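You operate a simulated robot arm through the tools that you are given. There is no shell and no other tool. Be economical: measure what you need, move in short steps, check, and stop when the job is done.

The job below is to be done with a simulated robot arm. You get a single attempt, and the scene is never put back.

## Task
Fetch the pad and set it on the white ply.

The check looks at the end state, three seconds after you hand in, the way a careful person would. Anything else that was tipped, shoved, dropped, spilled or broken makes it a failure.

## Robot
A 6-joint arm with a two-finger parallel gripper, fixed in place. Base frame: the origin is at the foot of the arm, x ahead of it, y to its left, z up; the work surface is at about z = 800. Units: mm, degrees, N and s.
With the tool pointing down near the work surface it reaches from about 260 to 680 mm from the base axis. Its first joint turns from -66.0 to 66.0 degrees. Payload 2.9 kg.
Tool frame: the origin (TCP) lies between the finger pads and is the grasp point; the fingertips stand 30 mm ahead of it; z points along the fingers, y is the line along which they close. Largest opening 110 mm; finger width 20, thickness 10; the body of the gripper, 48 by 112 mm, starts 55 mm behind the TCP.
Orientation is that of the tool frame in the base frame, as [roll, pitch, yaw] about the fixed x, y, z axes, in that order (R = Rz(yaw) Ry(pitch) Rx(roll)). With the fingers straight down and closing along the base's y, the tool's x points along the base's -x, its y along +y and its z along -z.

## Interface
- The arm moves only by the tool move_arm. Its argument "targets" is a list of rows, each a list of 5 numbers: the shift along the tool's x, y, z in mm, then the turn about the tool's z in degrees, then the gripper command, from -1 (shut) to 1 (fully open), values between in proportion. In form: [[tx, ty, tz, twist, grip], ...]. A call has 1 to 8 rows; each row is the pose to reach, as a shift and turn from the pose commanded when the call began, along the tool's axes at that moment. Each row takes 0.2 s and may step no farther than 50 mm and 8.6 degrees from the row before; otherwise, or with a gripper value out of range, the whole call is refused. A pose out of reach is approached as far as the arm can. The call stops where the force on the tool passes 40 N (or 10 N more than at its start, if that is more) or the arm is blocked; 0.2 s more then pass. Each finger travels about 108 mm/s and halts on what it meets, pressing with about 24 N; the grip force reading is that of the motor and also rises with nothing between the fingers. The clock runs only during rows and for 0.2 s after the last one: add rows that repeat a pose to give the fingers time. The reply holds the time, the measured pose of the TCP, the force on the tool along the base axes, the opening and the grip force, in the units named above and with some noise.
- Cameras (640 x 400 px; columns grow to the right, rows downward): "scene" is fixed at [86.9, 451, 1373.9]; the picture's right is [-0.56, -0.83, 0.00], its down [-0.54, 0.37, -0.76] and it looks along [0.62, -0.43, -0.65] (base axes); focal length 322 px, centre (320, 200). "wrist" rides on the gripper at [72, 17, -104] in the tool frame; the picture's right is [-0.23, 0.97, 0.00], its down [-0.76, -0.18, -0.62] and it looks along [-0.61, -0.14, 0.78] (tool axes); focal length 222 px, centre (320, 200). There is no depth. A picture from a camera that has moved, and an enlarged one, comes with that camera's place and axes in the base frame and with its lens.
- snapshot(camera): a new picture of that camera. The clock stands still meanwhile.
- close_up(camera, box): a new picture of the part [left, top, right, bottom] of that camera's present view, enlarged. The clock stands still meanwhile.
- job_done(): hands the job in; it is judged then, once.

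Go step by step. Nothing tells you positions but the pictures and the camera data: compare them with the known pose of the tool, close in by small moves and look again before you grip or let go. The budget is 90 turns and 46 pictures, counting those below and the enlarged ones. Unless the task says otherwise, let go and move clear before handing in, and close with one line.

The tools are called after "Call:" as a command line: name --pt "numbers of a row" for each row, then --argument value for the rest, lists and objects as JSON in quotes. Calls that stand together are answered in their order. move_arm: Moves the arm, as the interface text tells. Its arguments: {"type":"object","properties":{"targets":{"type":"array"}},"required":["targets"]} The other tools are called the same way: snapshot (camera) takes a picture; close_up (camera, box) takes an enlarged picture of a part of a camera's view; job_done () hands the job in.

At the start:

```text
time_s: 0.0
tcp_pos: [370.3, -96.1, 1029.5]
tool_rot: [-180.0, 0.0, -179.9]
wrist_force: [0.4, 0.2, -1.3]
width: 110.0
finger_force: 0.0
```

scene: 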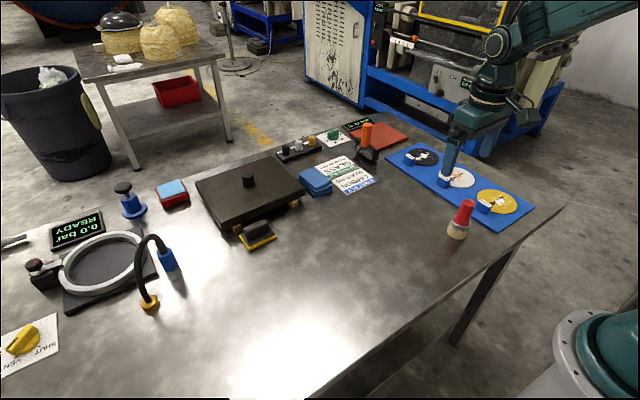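
wrist: 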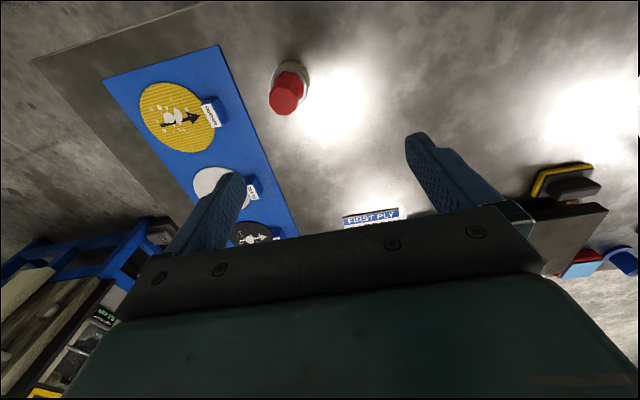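

I see a blue board with black, white and yellow plies on the right, and several candidate items for "the pad". I'll enlarge the views to identify them.

Call:
close_up --camera "scene" --box '[120, 110, 400, 285]'

Call:
close_up --camera "scene" --box '[350, 100, 560, 250]'

Call:
close_up --camera "scene" --box '[0, 160, 260, 385]'

```text
2.29 times, centred on (260, 198) of scene
camera zoom: at [86.9, 451.0, 1373.9], right [-0.56, -0.83, 0.0], down [-0.54, 0.37, -0.76], along [0.62, -0.43, -0.65], focal length 735 px, centre (457, 206)
```

zoom: 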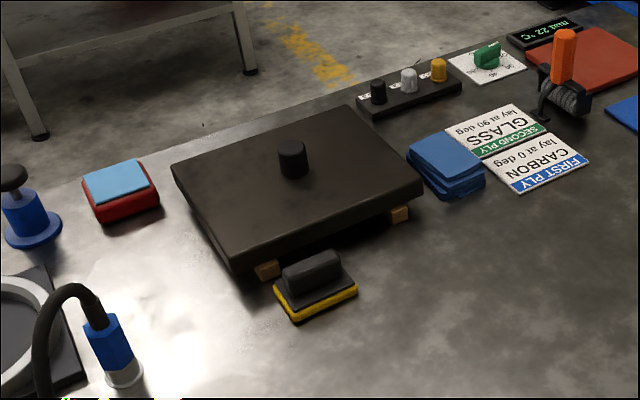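

```text
2.67 times, centred on (455, 175) of scene
camera zoom: at [86.9, 451.0, 1373.9], right [-0.56, -0.83, 0.0], down [-0.54, 0.37, -0.76], along [0.62, -0.43, -0.65], focal length 858 px, centre (-40, 267)
```

zoom: 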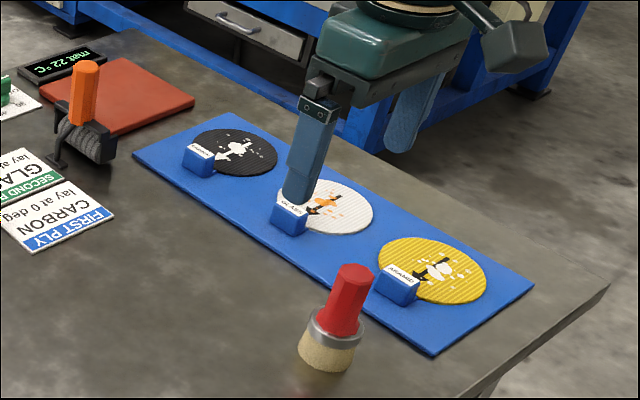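

```text
1.78 times, centred on (130, 272) of scene
camera zoom: at [86.9, 451.0, 1373.9], right [-0.56, -0.83, 0.0], down [-0.54, 0.37, -0.76], along [0.62, -0.43, -0.65], focal length 572 px, centre (658, 71)
```

zoom: 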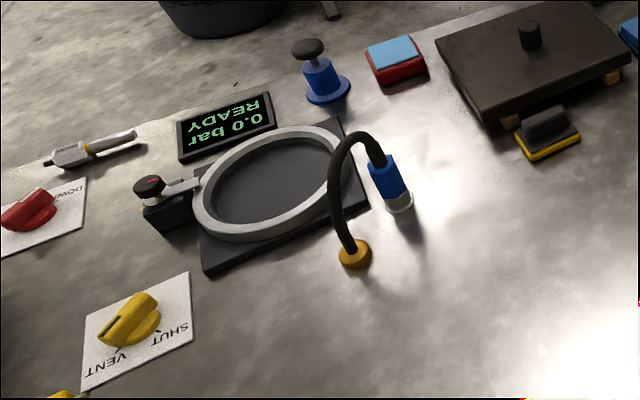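

The likeliest pad is the yellow-based one with a black handle, by the dark plate; the red and light-blue block is a rival. I'll look closer at both.

Call:
close_up --camera "scene" --box '[220, 205, 300, 255]'

Call:
close_up --camera "scene" --box '[140, 165, 204, 205]'

Call:
close_up --camera "scene" --box '[420, 150, 500, 200]'

```text
8.00 times, centred on (260, 230) of scene
camera zoom: at [86.9, 451.0, 1373.9], right [-0.56, -0.83, 0.0], down [-0.54, 0.37, -0.76], along [0.62, -0.43, -0.65], focal length 2573 px, centre (800, -40)
```

zoom: 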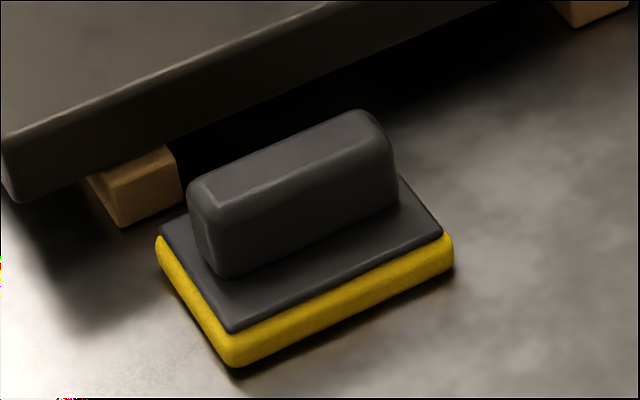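

```text
10.00 times, centred on (172, 185) of scene
camera zoom: at [86.9, 451.0, 1373.9], right [-0.56, -0.83, 0.0], down [-0.54, 0.37, -0.76], along [0.62, -0.43, -0.65], focal length 3216 px, centre (1800, 350)
```

zoom: 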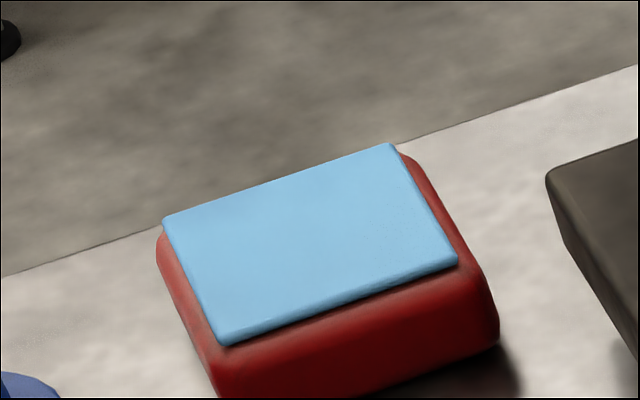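

```text
8.00 times, centred on (460, 175) of scene
camera zoom: at [86.9, 451.0, 1373.9], right [-0.56, -0.83, 0.0], down [-0.54, 0.37, -0.76], along [0.62, -0.43, -0.65], focal length 2573 px, centre (-800, 400)
```

zoom: 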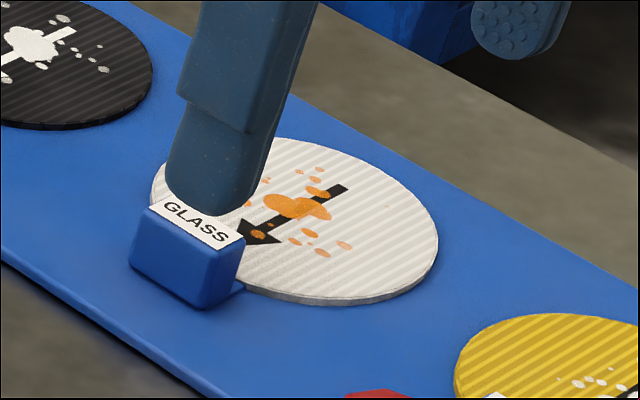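

The pad is taken to be the yellow-based block with the black handle, at about (601, 275). The white ply centre is near (484, -313). I'll move high towards the pad.

Call:
move_arm --pt "-24 41 0 0 1" --pt "-48 82 0 0 1" --pt "-72 123 0 0 1" --pt "-96 164 0 0 1" --pt "-120 205 0 0 1" --pt "-144 246 0 0 1" --pt "-168 287 0 0 1" --pt "-190 328 0 0 1"

```text
time_s: 1.8
tcp_pos: [561.5, 230.5, 1029.7]
tool_rot: [179.9, -0.2, -179.9]
wrist_force: [-0.2, 0.6, -0.4]
width: 109.8
finger_force: 0.1
```

The arm is at (561, 230, 1030). Next I go closer, stopping at z of about 950, and look with both cameras.

Call:
move_arm --pt "-20 22 25 0 1" --pt "-40 44 50 0 1" --pt "-40 44 80 0 1"

Call:
snapshot --camera "wrist"

Call:
close_up --camera "scene" --box '[180, 130, 340, 260]'

```text
time_s: 2.6
tcp_pos: [600.3, 274.5, 948.5]
tool_rot: [179.9, -0.1, -180.0]
wrist_force: [0.1, 0.0, 0.5]
width: 110.0
finger_force: 0.0
```

```text
37 pictures are left
camera wrist: at [528.9, 290.8, 1050.8], right [0.23, 0.97, 0.0], down [0.76, -0.18, 0.62], along [0.61, -0.14, -0.78], focal length 222 px, centre (320, 200)
```

wrist: 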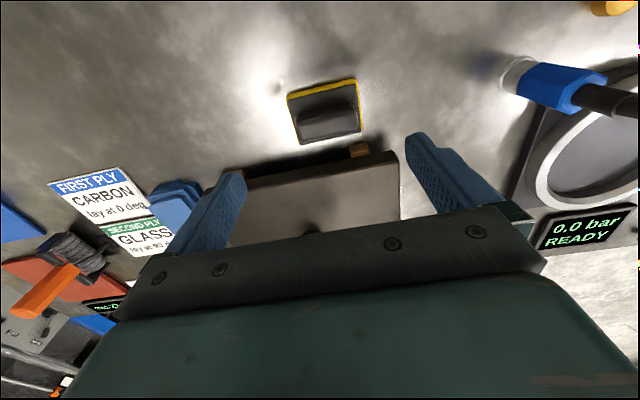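

```text
3.08 times, centred on (260, 195) of scene
camera zoom: at [86.9, 451.0, 1373.9], right [-0.56, -0.83, 0.0], down [-0.54, 0.37, -0.76], along [0.62, -0.43, -0.65], focal length 990 px, centre (505, 215)
```

zoom: 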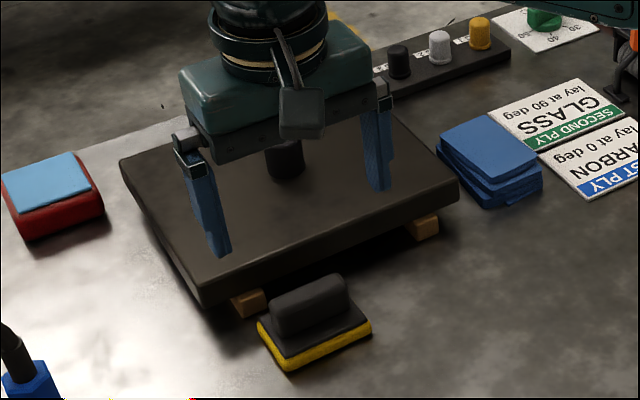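

Both views agree: the pad is centred near (604, 279) with its long axis along y, and the tool is aligned with it. I'll enlarge the wrist view to measure the handle.

Call:
close_up --camera "wrist" --box '[270, 65, 382, 135]'

Call:
close_up --camera "wrist" --box '[260, 75, 420, 175]'

```text
5.71 times, centred on (326, 100) of wrist
camera zoom: at [528.9, 290.8, 1050.8], right [0.23, 0.97, 0.0], down [0.76, -0.18, 0.62], along [0.61, -0.14, -0.78], focal length 1269 px, centre (286, 771)
```

zoom: 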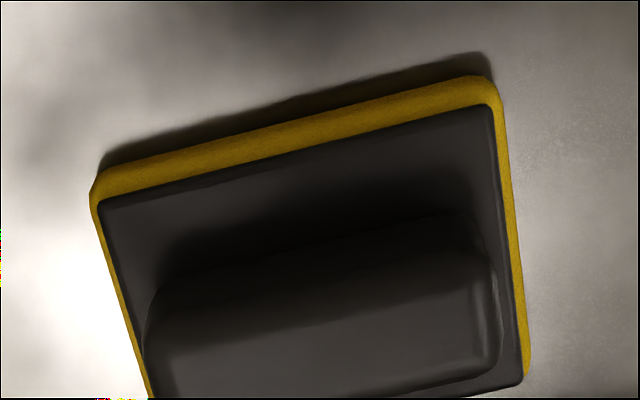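

```text
4.00 times, centred on (340, 125) of wrist
camera zoom: at [528.9, 290.8, 1050.8], right [0.23, 0.97, 0.0], down [0.76, -0.18, 0.62], along [0.61, -0.14, -0.78], focal length 888 px, centre (240, 500)
```

zoom: 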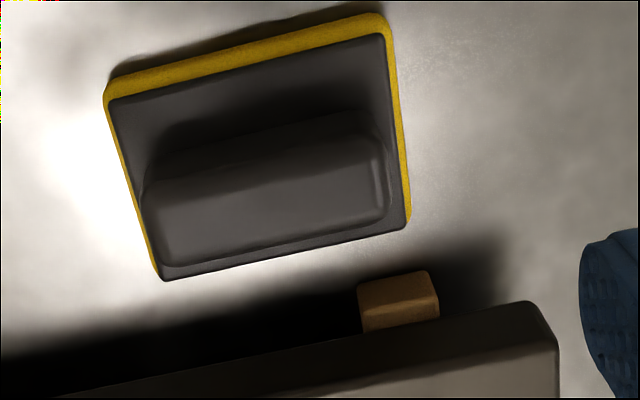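

The handle is about 58 mm long along y and 18 mm thick, centred near (605.5, 280), so I can grip its ends without twisting. I'll centre the tool, descend partway and check the height.

Call:
move_arm --pt "-5 5.5 30 0 1" --pt "-5 5.5 60 0 1" --pt "-5 5.5 72 0 1" --pt "-5 5.5 72 0 1"

Call:
close_up --camera "scene" --box '[200, 170, 312, 240]'

Call:
snapshot --camera "wrist"

```text
time_s: 3.6
tcp_pos: [605.9, 280.3, 877.5]
tool_rot: [180.0, 0.1, -180.0]
wrist_force: [0.0, 0.3, 0.2]
width: 109.9
finger_force: 0.1
```

```text
5.71 times, centred on (256, 205) of scene
camera zoom: at [87.0, 451.0, 1373.9], right [-0.56, -0.83, 0.0], down [-0.54, 0.37, -0.76], along [0.62, -0.43, -0.65], focal length 1838 px, centre (686, 171)
```

zoom: 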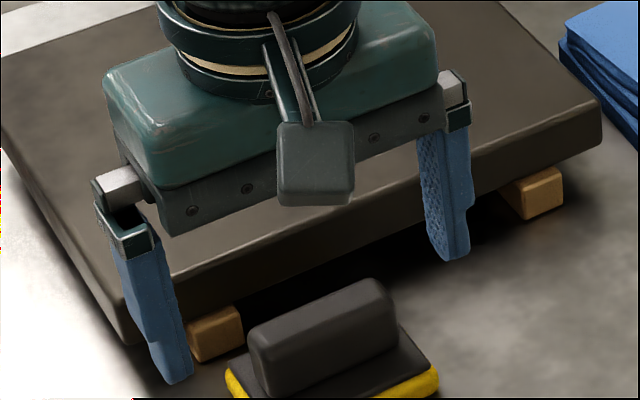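

```text
32 pictures are left
camera wrist: at [534.3, 296.4, 979.0], right [0.23, 0.97, 0.0], down [0.76, -0.18, 0.62], along [0.61, -0.14, -0.78], focal length 222 px, centre (320, 200)
```

wrist: 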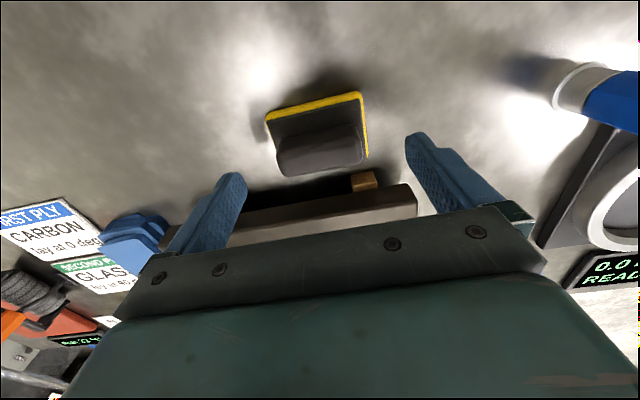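

The handle top is at about z = 845 and the base top at about 815–818, with the tool centred. I'll lower to TCP z = 853 (tips about 823) and close partway for a check.

Call:
move_arm --pt "0 0 12 0 1" --pt "0 0 24.5 0 0.7" --pt "0 0 24.5 0 0.4" --pt "0 0 24.5 0 0.3"

Call:
close_up --camera "scene" --box '[200, 190, 312, 260]'

Call:
close_up --camera "wrist" --box '[200, 80, 456, 240]'

```text
time_s: 4.6
tcp_pos: [606.9, 282.2, 852.7]
tool_rot: [-179.9, -0.1, -180.0]
wrist_force: [-0.2, -0.4, 0.3]
width: 71.3
finger_force: 0.1
```

```text
5.71 times, centred on (256, 225) of scene
camera zoom: at [86.9, 451.0, 1373.9], right [-0.56, -0.83, 0.0], down [-0.54, 0.37, -0.76], along [0.62, -0.43, -0.65], focal length 1838 px, centre (686, 57)
```

zoom: 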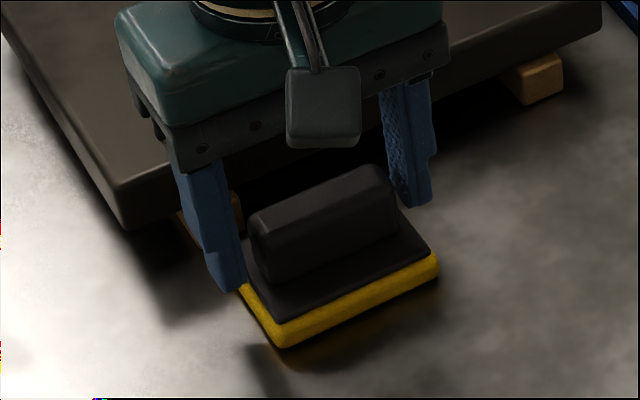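

```text
2.50 times, centred on (328, 160) of wrist
camera zoom: at [534.2, 297.2, 954.3], right [0.23, 0.97, 0.0], down [0.76, -0.18, 0.62], along [0.61, -0.14, -0.78], focal length 555 px, centre (300, 300)
```

zoom: 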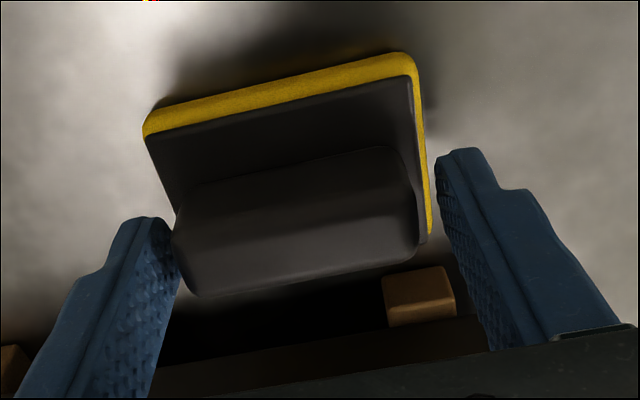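

The fingers straddle the handle ends with near-equal gaps and clear the base. I'll close now.

Call:
move_arm --pt "0 0 0 0 0.1" --pt "0 0 0 0 -0.1" --pt "0 0 0 0 -0.3" --pt "0 0 0 0 -0.3"

Call:
close_up --camera "scene" --box '[200, 190, 312, 260]'

```text
time_s: 5.6
tcp_pos: [606.9, 281.3, 852.9]
tool_rot: [179.9, 0.0, 179.9]
wrist_force: [0.5, 0.8, -0.1]
width: 59.1
finger_force: 23.8
```

```text
5.71 times, centred on (256, 225) of scene
camera zoom: at [87.0, 451.0, 1373.9], right [-0.56, -0.83, 0.0], down [-0.54, 0.37, -0.76], along [0.62, -0.43, -0.65], focal length 1838 px, centre (686, 57)
```

zoom: 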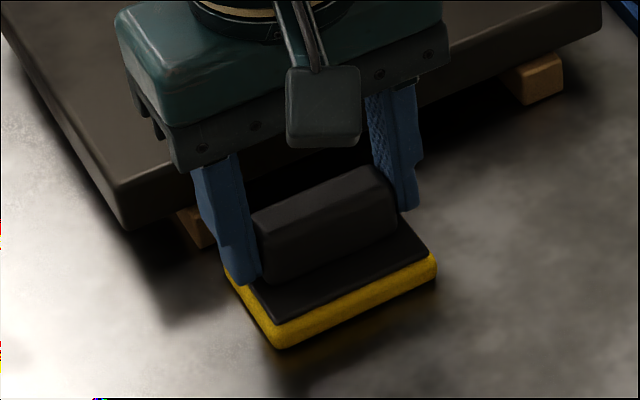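

The handle is held at 59 mm with full force. I'll lift straight up.

Call:
move_arm --pt "0 0 -10 0 -0.3" --pt "0 0 -25 0 -0.3" --pt "0 0 -50 0 -0.3" --pt "0 0 -80 0 -0.3" --pt "0 0 -110 0 -0.3"

Call:
snapshot --camera "scene"

Call:
close_up --camera "wrist" --box '[200, 80, 456, 240]'

```text
time_s: 6.8
tcp_pos: [607.2, 280.0, 961.9]
tool_rot: [-179.9, -0.1, 179.9]
wrist_force: [0.6, -0.5, 0.5]
width: 38.5
finger_force: 0.1
```

```text
28 pictures are left
```

scene: 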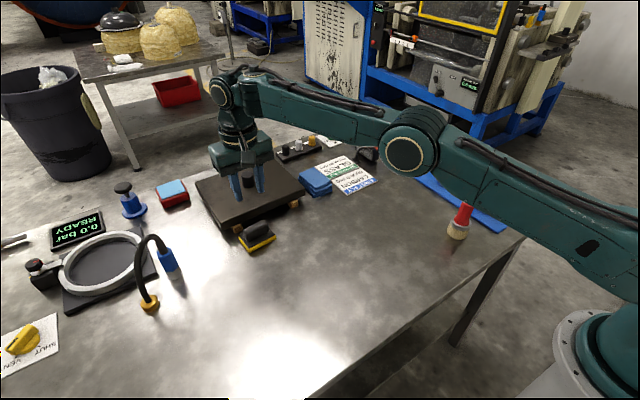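

```text
2.50 times, centred on (328, 160) of wrist
camera zoom: at [534.5, 296.6, 1064.7], right [0.23, 0.97, 0.0], down [0.76, -0.18, 0.62], along [0.61, -0.14, -0.78], focal length 555 px, centre (300, 300)
```

zoom: 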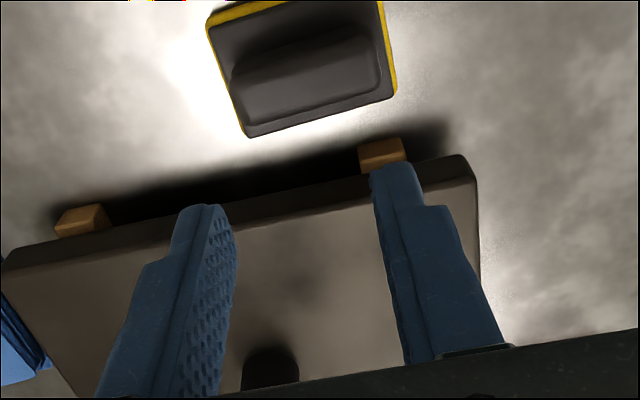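

The fingers slipped off the handle ends, and the pad stayed on the table. I'll turn the gripper 90° to grip the long flat sides of the handle, then measure again.

Call:
move_arm --pt "0 0 0 -8.5 -0.1" --pt "0 0 0 -17 0.1" --pt "0 0 0 -25.5 0.1" --pt "0 0 0 -34 0.1" --pt "0 0 0 -42.5 0.1" --pt "0 0 0 -51 0.1" --pt "0 0 0 -59.5 0.1" --pt "0 0 0 -68 0.1"

Call:
move_arm --pt "0 0 0 -8 0.1" --pt "0 0 0 -16 0.1" --pt "0 0 0 -22 0.1" --pt "0 0 0 -22 0.1"

Call:
close_up --camera "scene" --box '[220, 205, 300, 255]'

Call:
snapshot --camera "wrist"

```text
time_s: 8.6
tcp_pos: [606.1, 280.3, 961.9]
tool_rot: [179.9, 0.0, -111.8]
wrist_force: [1.0, -0.2, -0.3]
width: 60.5
finger_force: 0.0
```

```text
time_s: 9.6
tcp_pos: [605.7, 280.5, 962.7]
tool_rot: [179.9, 0.0, -89.9]
wrist_force: [0.1, -0.1, 0.6]
width: 60.5
finger_force: 0.0
```

```text
8.00 times, centred on (260, 230) of scene
camera zoom: at [86.9, 451.0, 1373.9], right [-0.56, -0.83, 0.0], down [-0.54, 0.37, -0.76], along [0.62, -0.43, -0.65], focal length 2573 px, centre (800, -40)
```

zoom: 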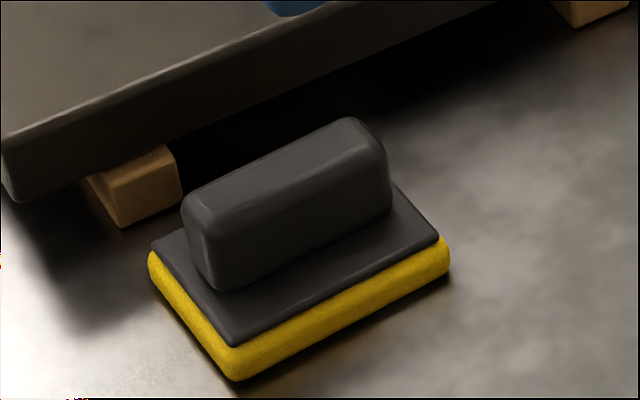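

```text
25 pictures are left
camera wrist: at [589.6, 207.4, 1064.3], right [-0.97, 0.23, 0.0], down [0.18, 0.76, 0.62], along [0.14, 0.61, -0.78], focal length 222 px, centre (320, 200)
```

wrist: 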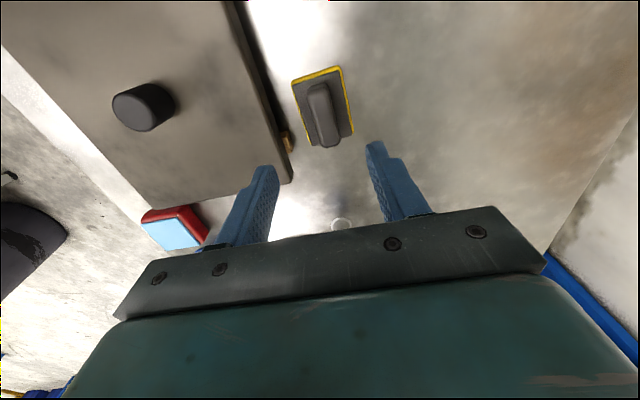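

The pad shifted about 4 mm towards the base and is still upright. I'll enlarge the wrist view to locate it again.

Call:
close_up --camera "wrist" --box '[250, 55, 410, 155]'

```text
4.00 times, centred on (330, 105) of wrist
camera zoom: at [589.6, 207.4, 1064.3], right [-0.97, 0.23, 0.0], down [0.18, 0.76, 0.62], along [0.14, 0.61, -0.78], focal length 888 px, centre (280, 580)
```

zoom: 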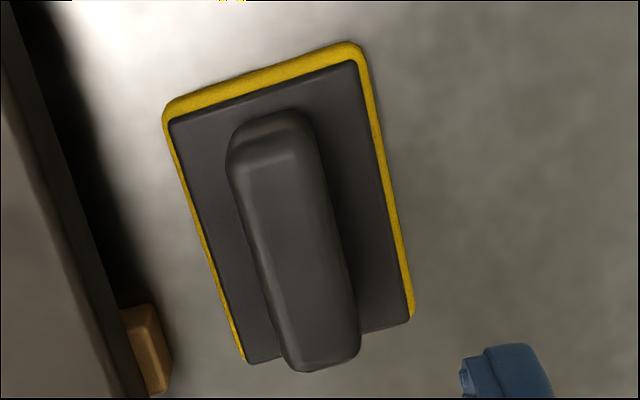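

The pad is now centred near (602, 281), yawed about +2.5°, and the handle is 18 mm thick across x. I'll align and descend to just around the handle top.

Call:
move_arm --pt "-1 4 30 -2.5 0.1" --pt "-1 4 60 -2.5 0.1" --pt "-1 4 85 -2.5 0.0" --pt "-1 4 95 -2.5 -0.2" --pt "-1 4 95 -2.5 -0.25"

Call:
close_up --camera "scene" --box '[200, 190, 312, 260]'

Call:
close_up --camera "wrist" --box '[220, 80, 444, 220]'

```text
time_s: 10.8
tcp_pos: [602.1, 282.6, 868.4]
tool_rot: [179.9, 0.0, -87.4]
wrist_force: [-0.7, -0.8, 0.0]
width: 41.4
finger_force: 0.1
```

```text
5.71 times, centred on (256, 225) of scene
camera zoom: at [86.9, 451.0, 1373.9], right [-0.56, -0.83, 0.0], down [-0.54, 0.37, -0.76], along [0.62, -0.43, -0.65], focal length 1838 px, centre (686, 57)
```

zoom: 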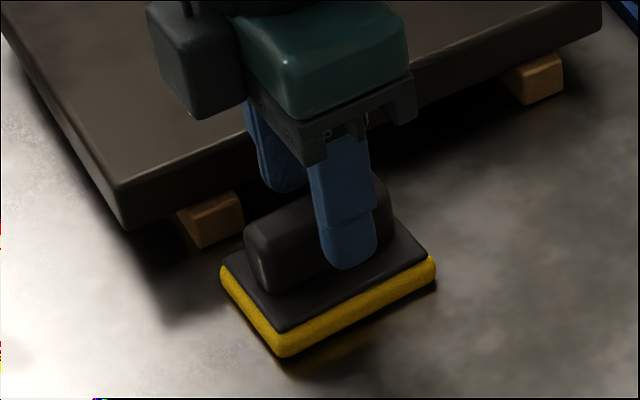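

```text
2.86 times, centred on (332, 150) of wrist
camera zoom: at [588.9, 208.4, 969.3], right [-0.98, 0.18, 0.0], down [0.14, 0.77, 0.62], along [0.11, 0.61, -0.78], focal length 635 px, centre (286, 343)
```

zoom: 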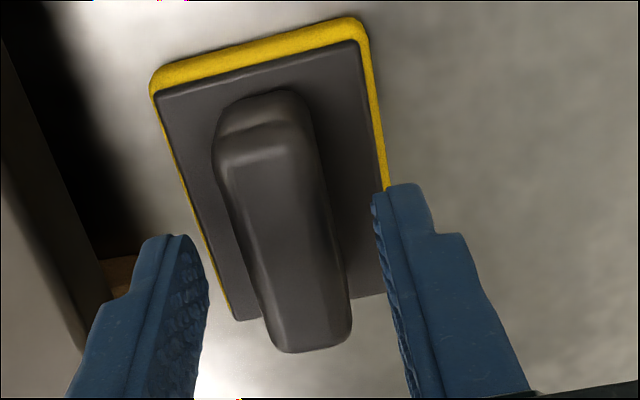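

The fingers straddle the handle evenly. I'll lower gently until near the base top, in small steps.

Call:
move_arm --pt "0 0 6 0 -0.3" --pt "0 0 12 0 -0.38" --pt "0 0 16 0 -0.38" --pt "0 0 18 0 -0.38" --pt "0 0 18 0 -0.38"

Call:
close_up --camera "scene" --box '[220, 200, 300, 250]'

```text
time_s: 12.0
tcp_pos: [601.4, 281.6, 848.8]
tool_rot: [179.9, 0.0, -87.5]
wrist_force: [-0.4, -0.6, -0.7]
width: 34.1
finger_force: 0.2
```

```text
8.00 times, centred on (260, 225) of scene
camera zoom: at [87.0, 451.0, 1373.9], right [-0.56, -0.83, 0.0], down [-0.54, 0.37, -0.76], along [0.62, -0.43, -0.65], focal length 2573 px, centre (800, 0)
```

zoom: 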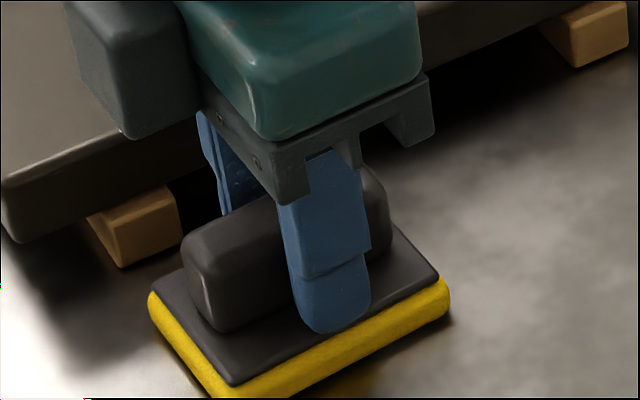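

There is still slight clearance above the base. I'll lower 1.5 mm more, then close fully on the handle.

Call:
move_arm --pt "0 0 1.5 0 -0.38" --pt "0 0 1.5 0 -0.6" --pt "0 0 1.5 0 -1" --pt "0 0 1.5 0 -1" --pt "0 0 1.5 0 -1"

Call:
move_arm --pt "0 0 0 0 -1" --pt "0 0 -3 0 -1" --pt "0 0 -6 0 -1" --pt "0 0 -6 0 -1"

Call:
close_up --camera "scene" --box '[220, 200, 300, 250]'

```text
time_s: 13.2
tcp_pos: [602.5, 281.1, 847.5]
tool_rot: [-180.0, 0.0, -87.6]
wrist_force: [0.0, -0.2, 0.2]
width: 21.3
finger_force: 23.7
```

```text
time_s: 14.2
tcp_pos: [602.2, 281.7, 852.7]
tool_rot: [180.0, 0.0, -87.5]
wrist_force: [-0.6, 1.2, -0.4]
width: 21.5
finger_force: 24.1
```

```text
8.00 times, centred on (260, 225) of scene
camera zoom: at [87.0, 451.0, 1373.9], right [-0.56, -0.83, 0.0], down [-0.54, 0.37, -0.76], along [0.62, -0.43, -0.65], focal length 2573 px, centre (800, 0)
```

zoom: 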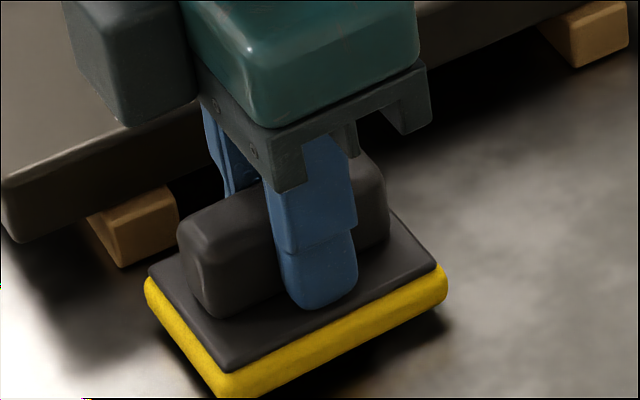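

The pad is rising with the gripper now. I'll lift on slowly and check it doesn't slip.

Call:
move_arm --pt "0 0 -4 0 -1" --pt "0 0 -10 0 -1" --pt "0 0 -18 0 -1" --pt "0 0 -28 0 -1" --pt "0 0 -40 0 -1" --pt "0 0 -52 0 -1" --pt "0 0 -64 0 -1" --pt "0 0 -64 0 -1"

Call:
close_up --camera "scene" --box '[200, 165, 312, 235]'

```text
time_s: 16.0
tcp_pos: [601.8, 281.3, 919.0]
tool_rot: [-179.9, 0.0, -87.6]
wrist_force: [-0.4, 0.2, -0.4]
width: 21.4
finger_force: 24.3
```

```text
5.71 times, centred on (256, 200) of scene
camera zoom: at [87.0, 451.0, 1373.9], right [-0.56, -0.83, 0.0], down [-0.54, 0.37, -0.76], along [0.62, -0.43, -0.65], focal length 1838 px, centre (686, 200)
```

zoom: 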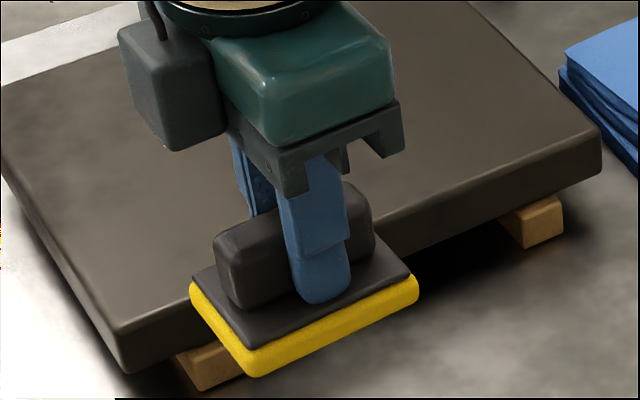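

The pad is held firmly. I'll raise to about z = 980 and carry it towards the ply at moderate speed.

Call:
move_arm --pt "0 0 -20 0 -1" --pt "0 0 -45 0 -1" --pt "20 5 -60 0 -1" --pt "55 13.4 -60 0 -1" --pt "92 22.5 -60 0 -1" --pt "130 31.7 -60 0 -1" --pt "168 41 -60 0 -1" --pt "206 50.3 -60 0 -1"

Call:
move_arm --pt "38 9.3 0 0 -1" --pt "76 18.5 0 0 -1" --pt "114 27.8 0 0 -1" --pt "152 37.1 0 0 -1" --pt "190 46.4 0 0 -1" --pt "228 55.6 0 0 -1" --pt "256 62.5 0 0 -1" --pt "270 66 0 0 -1"

Call:
snapshot --camera "scene"

Call:
snapshot --camera "wrist"

```text
time_s: 17.8
tcp_pos: [558.9, 73.4, 977.3]
tool_rot: [-180.0, -0.1, -87.5]
wrist_force: [-0.4, -0.9, -1.0]
width: 21.5
finger_force: 24.7
```

```text
time_s: 19.6
tcp_pos: [505.9, -200.4, 979.0]
tool_rot: [180.0, 0.1, -87.5]
wrist_force: [0.4, 0.9, -0.4]
width: 21.5
finger_force: 24.0
```

```text
18 pictures are left
```

scene: 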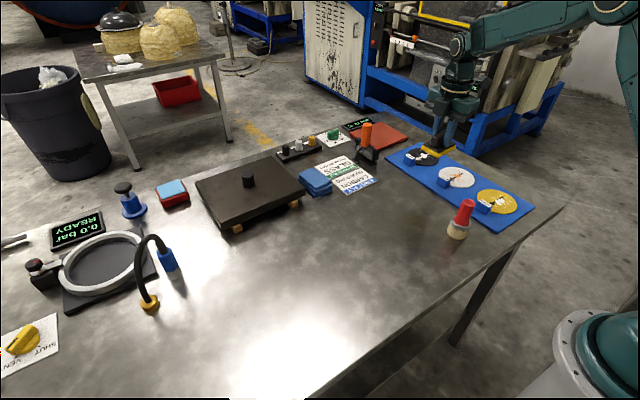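

```text
17 pictures are left
camera wrist: at [493.0, -274.1, 1080.1], right [-0.98, 0.18, 0.0], down [0.15, 0.77, 0.62], along [0.11, 0.61, -0.78], focal length 222 px, centre (320, 200)
```

wrist: 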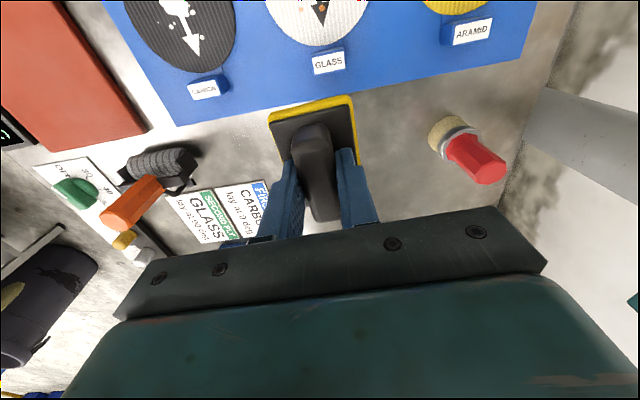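

The pad is carried safely to (506, -200). I'll enlarge the view of the now exposed white ply to fix its centre.

Call:
close_up --camera "scene" --box '[412, 135, 508, 195]'

```text
6.67 times, centred on (460, 165) of scene
camera zoom: at [87.0, 451.0, 1373.9], right [-0.56, -0.83, 0.0], down [-0.54, 0.37, -0.76], along [0.62, -0.43, -0.65], focal length 2144 px, centre (-613, 433)
```

zoom: 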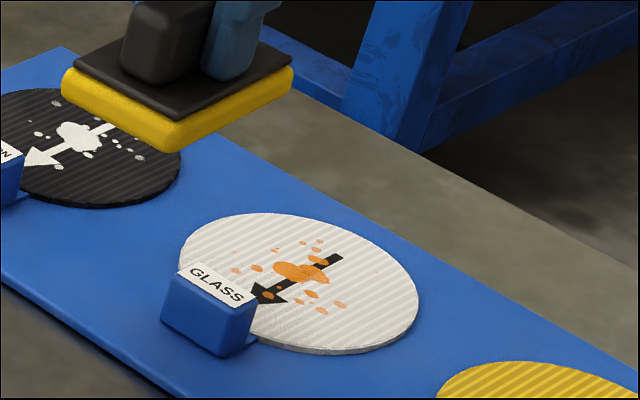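

The ply centre is about (483, -316), with its GLASS block at the +y rim near y = -250 to -265. I'll move above it and descend to z ≈ 895 to check alignment.

Call:
move_arm --pt "35 8.5 0 0 -1" --pt "70 17 0 0 -1" --pt "100 24.5 0 0 -1" --pt "117 28 0 0 -1" --pt "117 28 25 0 -1" --pt "117 28 50 0 -1" --pt "117 28 75 0 -1" --pt "117 28 84 0 -1"

Call:
close_up --camera "scene" --box '[412, 135, 508, 195]'

Call:
snapshot --camera "wrist"

```text
time_s: 21.4
tcp_pos: [484.6, -317.7, 894.5]
tool_rot: [-180.0, 0.0, -87.5]
wrist_force: [0.3, -0.2, -0.7]
width: 21.4
finger_force: 24.1
```

```text
6.67 times, centred on (460, 165) of scene
camera zoom: at [87.0, 451.0, 1373.9], right [-0.56, -0.83, 0.0], down [-0.54, 0.37, -0.76], along [0.62, -0.43, -0.65], focal length 2144 px, centre (-613, 433)
```

zoom: 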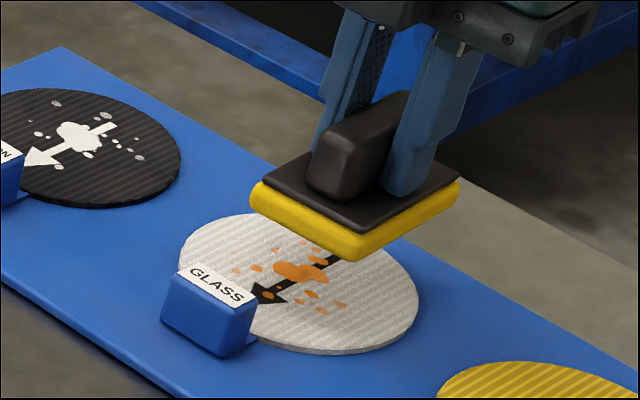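

```text
14 pictures are left
camera wrist: at [470.3, -390.9, 995.3], right [-0.98, 0.18, 0.0], down [0.14, 0.77, 0.62], along [0.11, 0.61, -0.78], focal length 222 px, centre (320, 200)
```

wrist: 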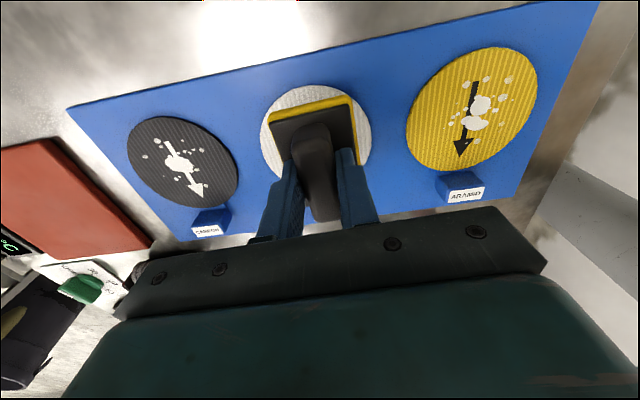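

The projection check puts the ply centre at about (487, -305), which the wrist view confirms, so I'm 12 mm too far in -y. I'll correct that and lower to just above the ply.

Call:
move_arm --pt "-6 -1.5 0 0 -1" --pt "-12 -3 0 0 -1" --pt "-12 -3 10 0 -1" --pt "-12 -3 20 0 -1" --pt "-12 -3 27 0 -1" --pt "-12 -3 27 0 -1"

Call:
close_up --camera "scene" --box '[412, 135, 508, 195]'

Call:
close_up --camera "wrist" --box '[220, 60, 420, 185]'

```text
time_s: 22.8
tcp_pos: [487.3, -305.3, 866.1]
tool_rot: [-180.0, -0.1, -87.5]
wrist_force: [0.5, 0.0, -1.7]
width: 21.7
finger_force: 23.6
```

```text
6.67 times, centred on (460, 165) of scene
camera zoom: at [87.0, 451.0, 1373.9], right [-0.56, -0.83, 0.0], down [-0.54, 0.37, -0.76], along [0.62, -0.43, -0.65], focal length 2144 px, centre (-613, 433)
```

zoom: 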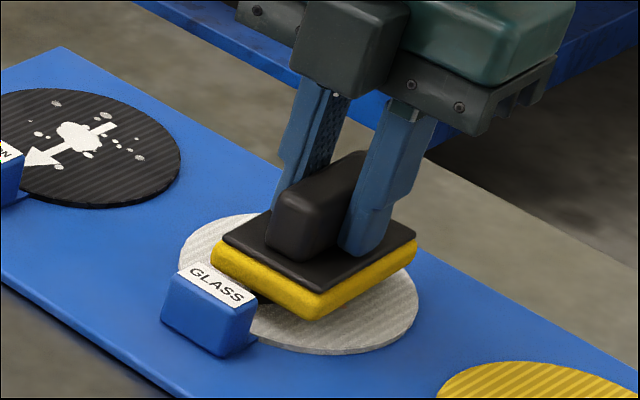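

```text
3.20 times, centred on (320, 122) of wrist
camera zoom: at [472.7, -378.8, 968.3], right [-0.98, 0.18, 0.0], down [0.14, 0.77, 0.62], along [0.11, 0.61, -0.78], focal length 711 px, centre (320, 448)
```

zoom: 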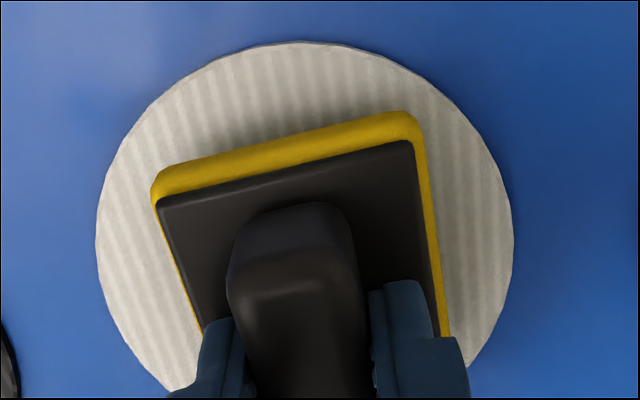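

The pad is nicely centred above the ply with clear margins. I'll nudge 2 mm away from the block and lower in small steps until it touches.

Call:
move_arm --pt "2 0 0 0 -1" --pt "2 0 2 0 -1" --pt "2 0 4 0 -1" --pt "2 0 6 0 -1" --pt "2 0 6 0 -1"

Call:
close_up --camera "scene" --box '[432, 150, 496, 190]'

```text
time_s: 24.0
tcp_pos: [485.9, -306.8, 860.5]
tool_rot: [179.9, 0.1, -87.4]
wrist_force: [-0.1, 0.2, -0.9]
width: 21.6
finger_force: 24.3
```

```text
10.00 times, centred on (464, 170) of scene
camera zoom: at [87.0, 451.0, 1373.9], right [-0.56, -0.83, 0.0], down [-0.54, 0.37, -0.76], along [0.62, -0.43, -0.65], focal length 3216 px, centre (-1120, 500)
```

zoom: 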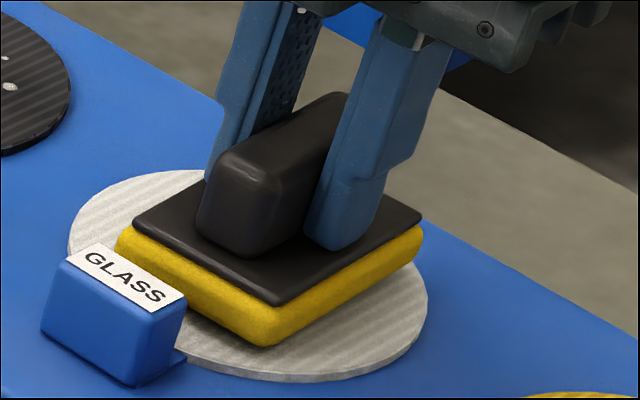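

No contact force yet, and the pad is a few mm above the ply. I'll continue down in 1 mm steps, watching the force.

Call:
move_arm --pt "0 0 1 0 -1" --pt "0 0 2 0 -1" --pt "0 0 3 0 -1" --pt "0 0 3 0 -1"

```text
time_s: 25.0
tcp_pos: [486.6, -307.1, 856.7]
tool_rot: [179.9, 0.0, -87.5]
wrist_force: [-0.1, 0.1, -1.1]
width: 21.5
finger_force: 24.0
```

Call:
move_arm --pt "0 0 0.7 0 -1" --pt "0 0 1.4 0 -1" --pt "0 0 2 0 -1" --pt "0 0 2 0 -1"

Call:
close_up --camera "scene" --box '[432, 150, 496, 190]'

```text
time_s: 26.0
tcp_pos: [486.5, -307.7, 856.3]
tool_rot: [180.0, 0.0, -87.5]
wrist_force: [-2.7, 1.9, 12.7]
width: 21.2
finger_force: 24.0
```

```text
10.00 times, centred on (464, 170) of scene
camera zoom: at [86.7, 451.1, 1373.8], right [-0.56, -0.83, 0.0], down [-0.54, 0.37, -0.76], along [0.62, -0.43, -0.65], focal length 3216 px, centre (-1120, 500)
```

zoom: 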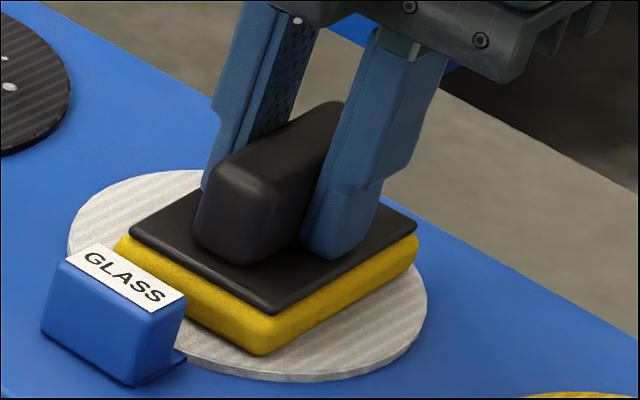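

The pad is seated on the ply, with the force at 12.7 N. I'll ease up slightly, open to about 40 mm and rise straight up.

Call:
move_arm --pt "0 0 -1 0 -1" --pt "0 0 -1 0 -0.5" --pt "0 0 -1 0 -0.3" --pt "0 0 -1 0 -0.25" --pt "0 0 -1 0 -0.25"

Call:
move_arm --pt "0 0 -6 0 -0.25" --pt "0 0 -20 0 -0.25" --pt "0 0 -50 0 -0.25" --pt "0 0 -90 0 -0.25" --pt "0 0 -130 0 -0.25" --pt "0 0 -150 0 -0.25"

Call:
close_up --camera "scene" --box '[412, 135, 508, 195]'

Call:
snapshot --camera "scene"

```text
time_s: 27.2
tcp_pos: [486.6, -307.8, 855.6]
tool_rot: [179.9, 0.1, -87.4]
wrist_force: [-0.8, -0.4, -0.6]
width: 41.3
finger_force: 0.0
```

```text
time_s: 28.6
tcp_pos: [487.3, -307.7, 1008.3]
tool_rot: [-179.9, 0.0, -87.5]
wrist_force: [-0.6, -0.1, 0.1]
width: 41.5
finger_force: 0.1
```

```text
6.67 times, centred on (460, 165) of scene
camera zoom: at [86.9, 451.0, 1373.9], right [-0.56, -0.83, 0.0], down [-0.54, 0.37, -0.76], along [0.62, -0.43, -0.65], focal length 2144 px, centre (-613, 433)
```

zoom: 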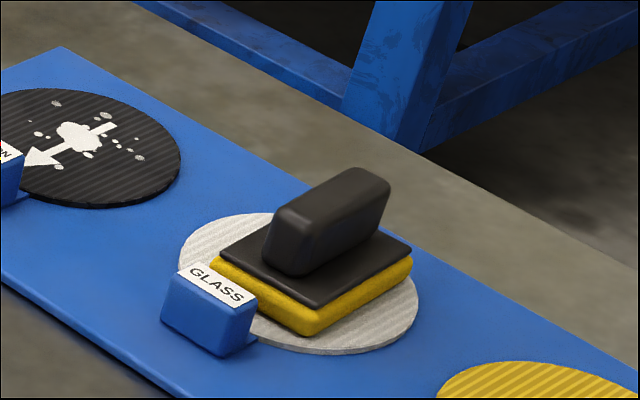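

```text
8 pictures are left
```

scene: 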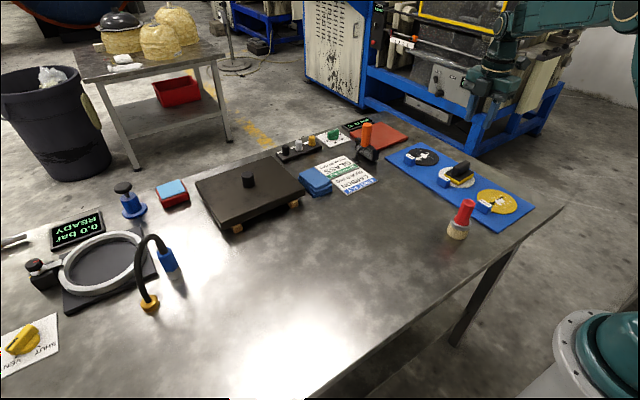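

The pad rests flat on the white ply, the arm is clear, and everything else looks unmoved. I'm handing in.

Call:
job_done

```text
The job is handed in.
```

I set the pad (the yellow-based block with the black handle) flat on the white ply and moved the arm clear; my first grip slipped and shifted the pad about 4 mm on the table, but nothing else looks moved.
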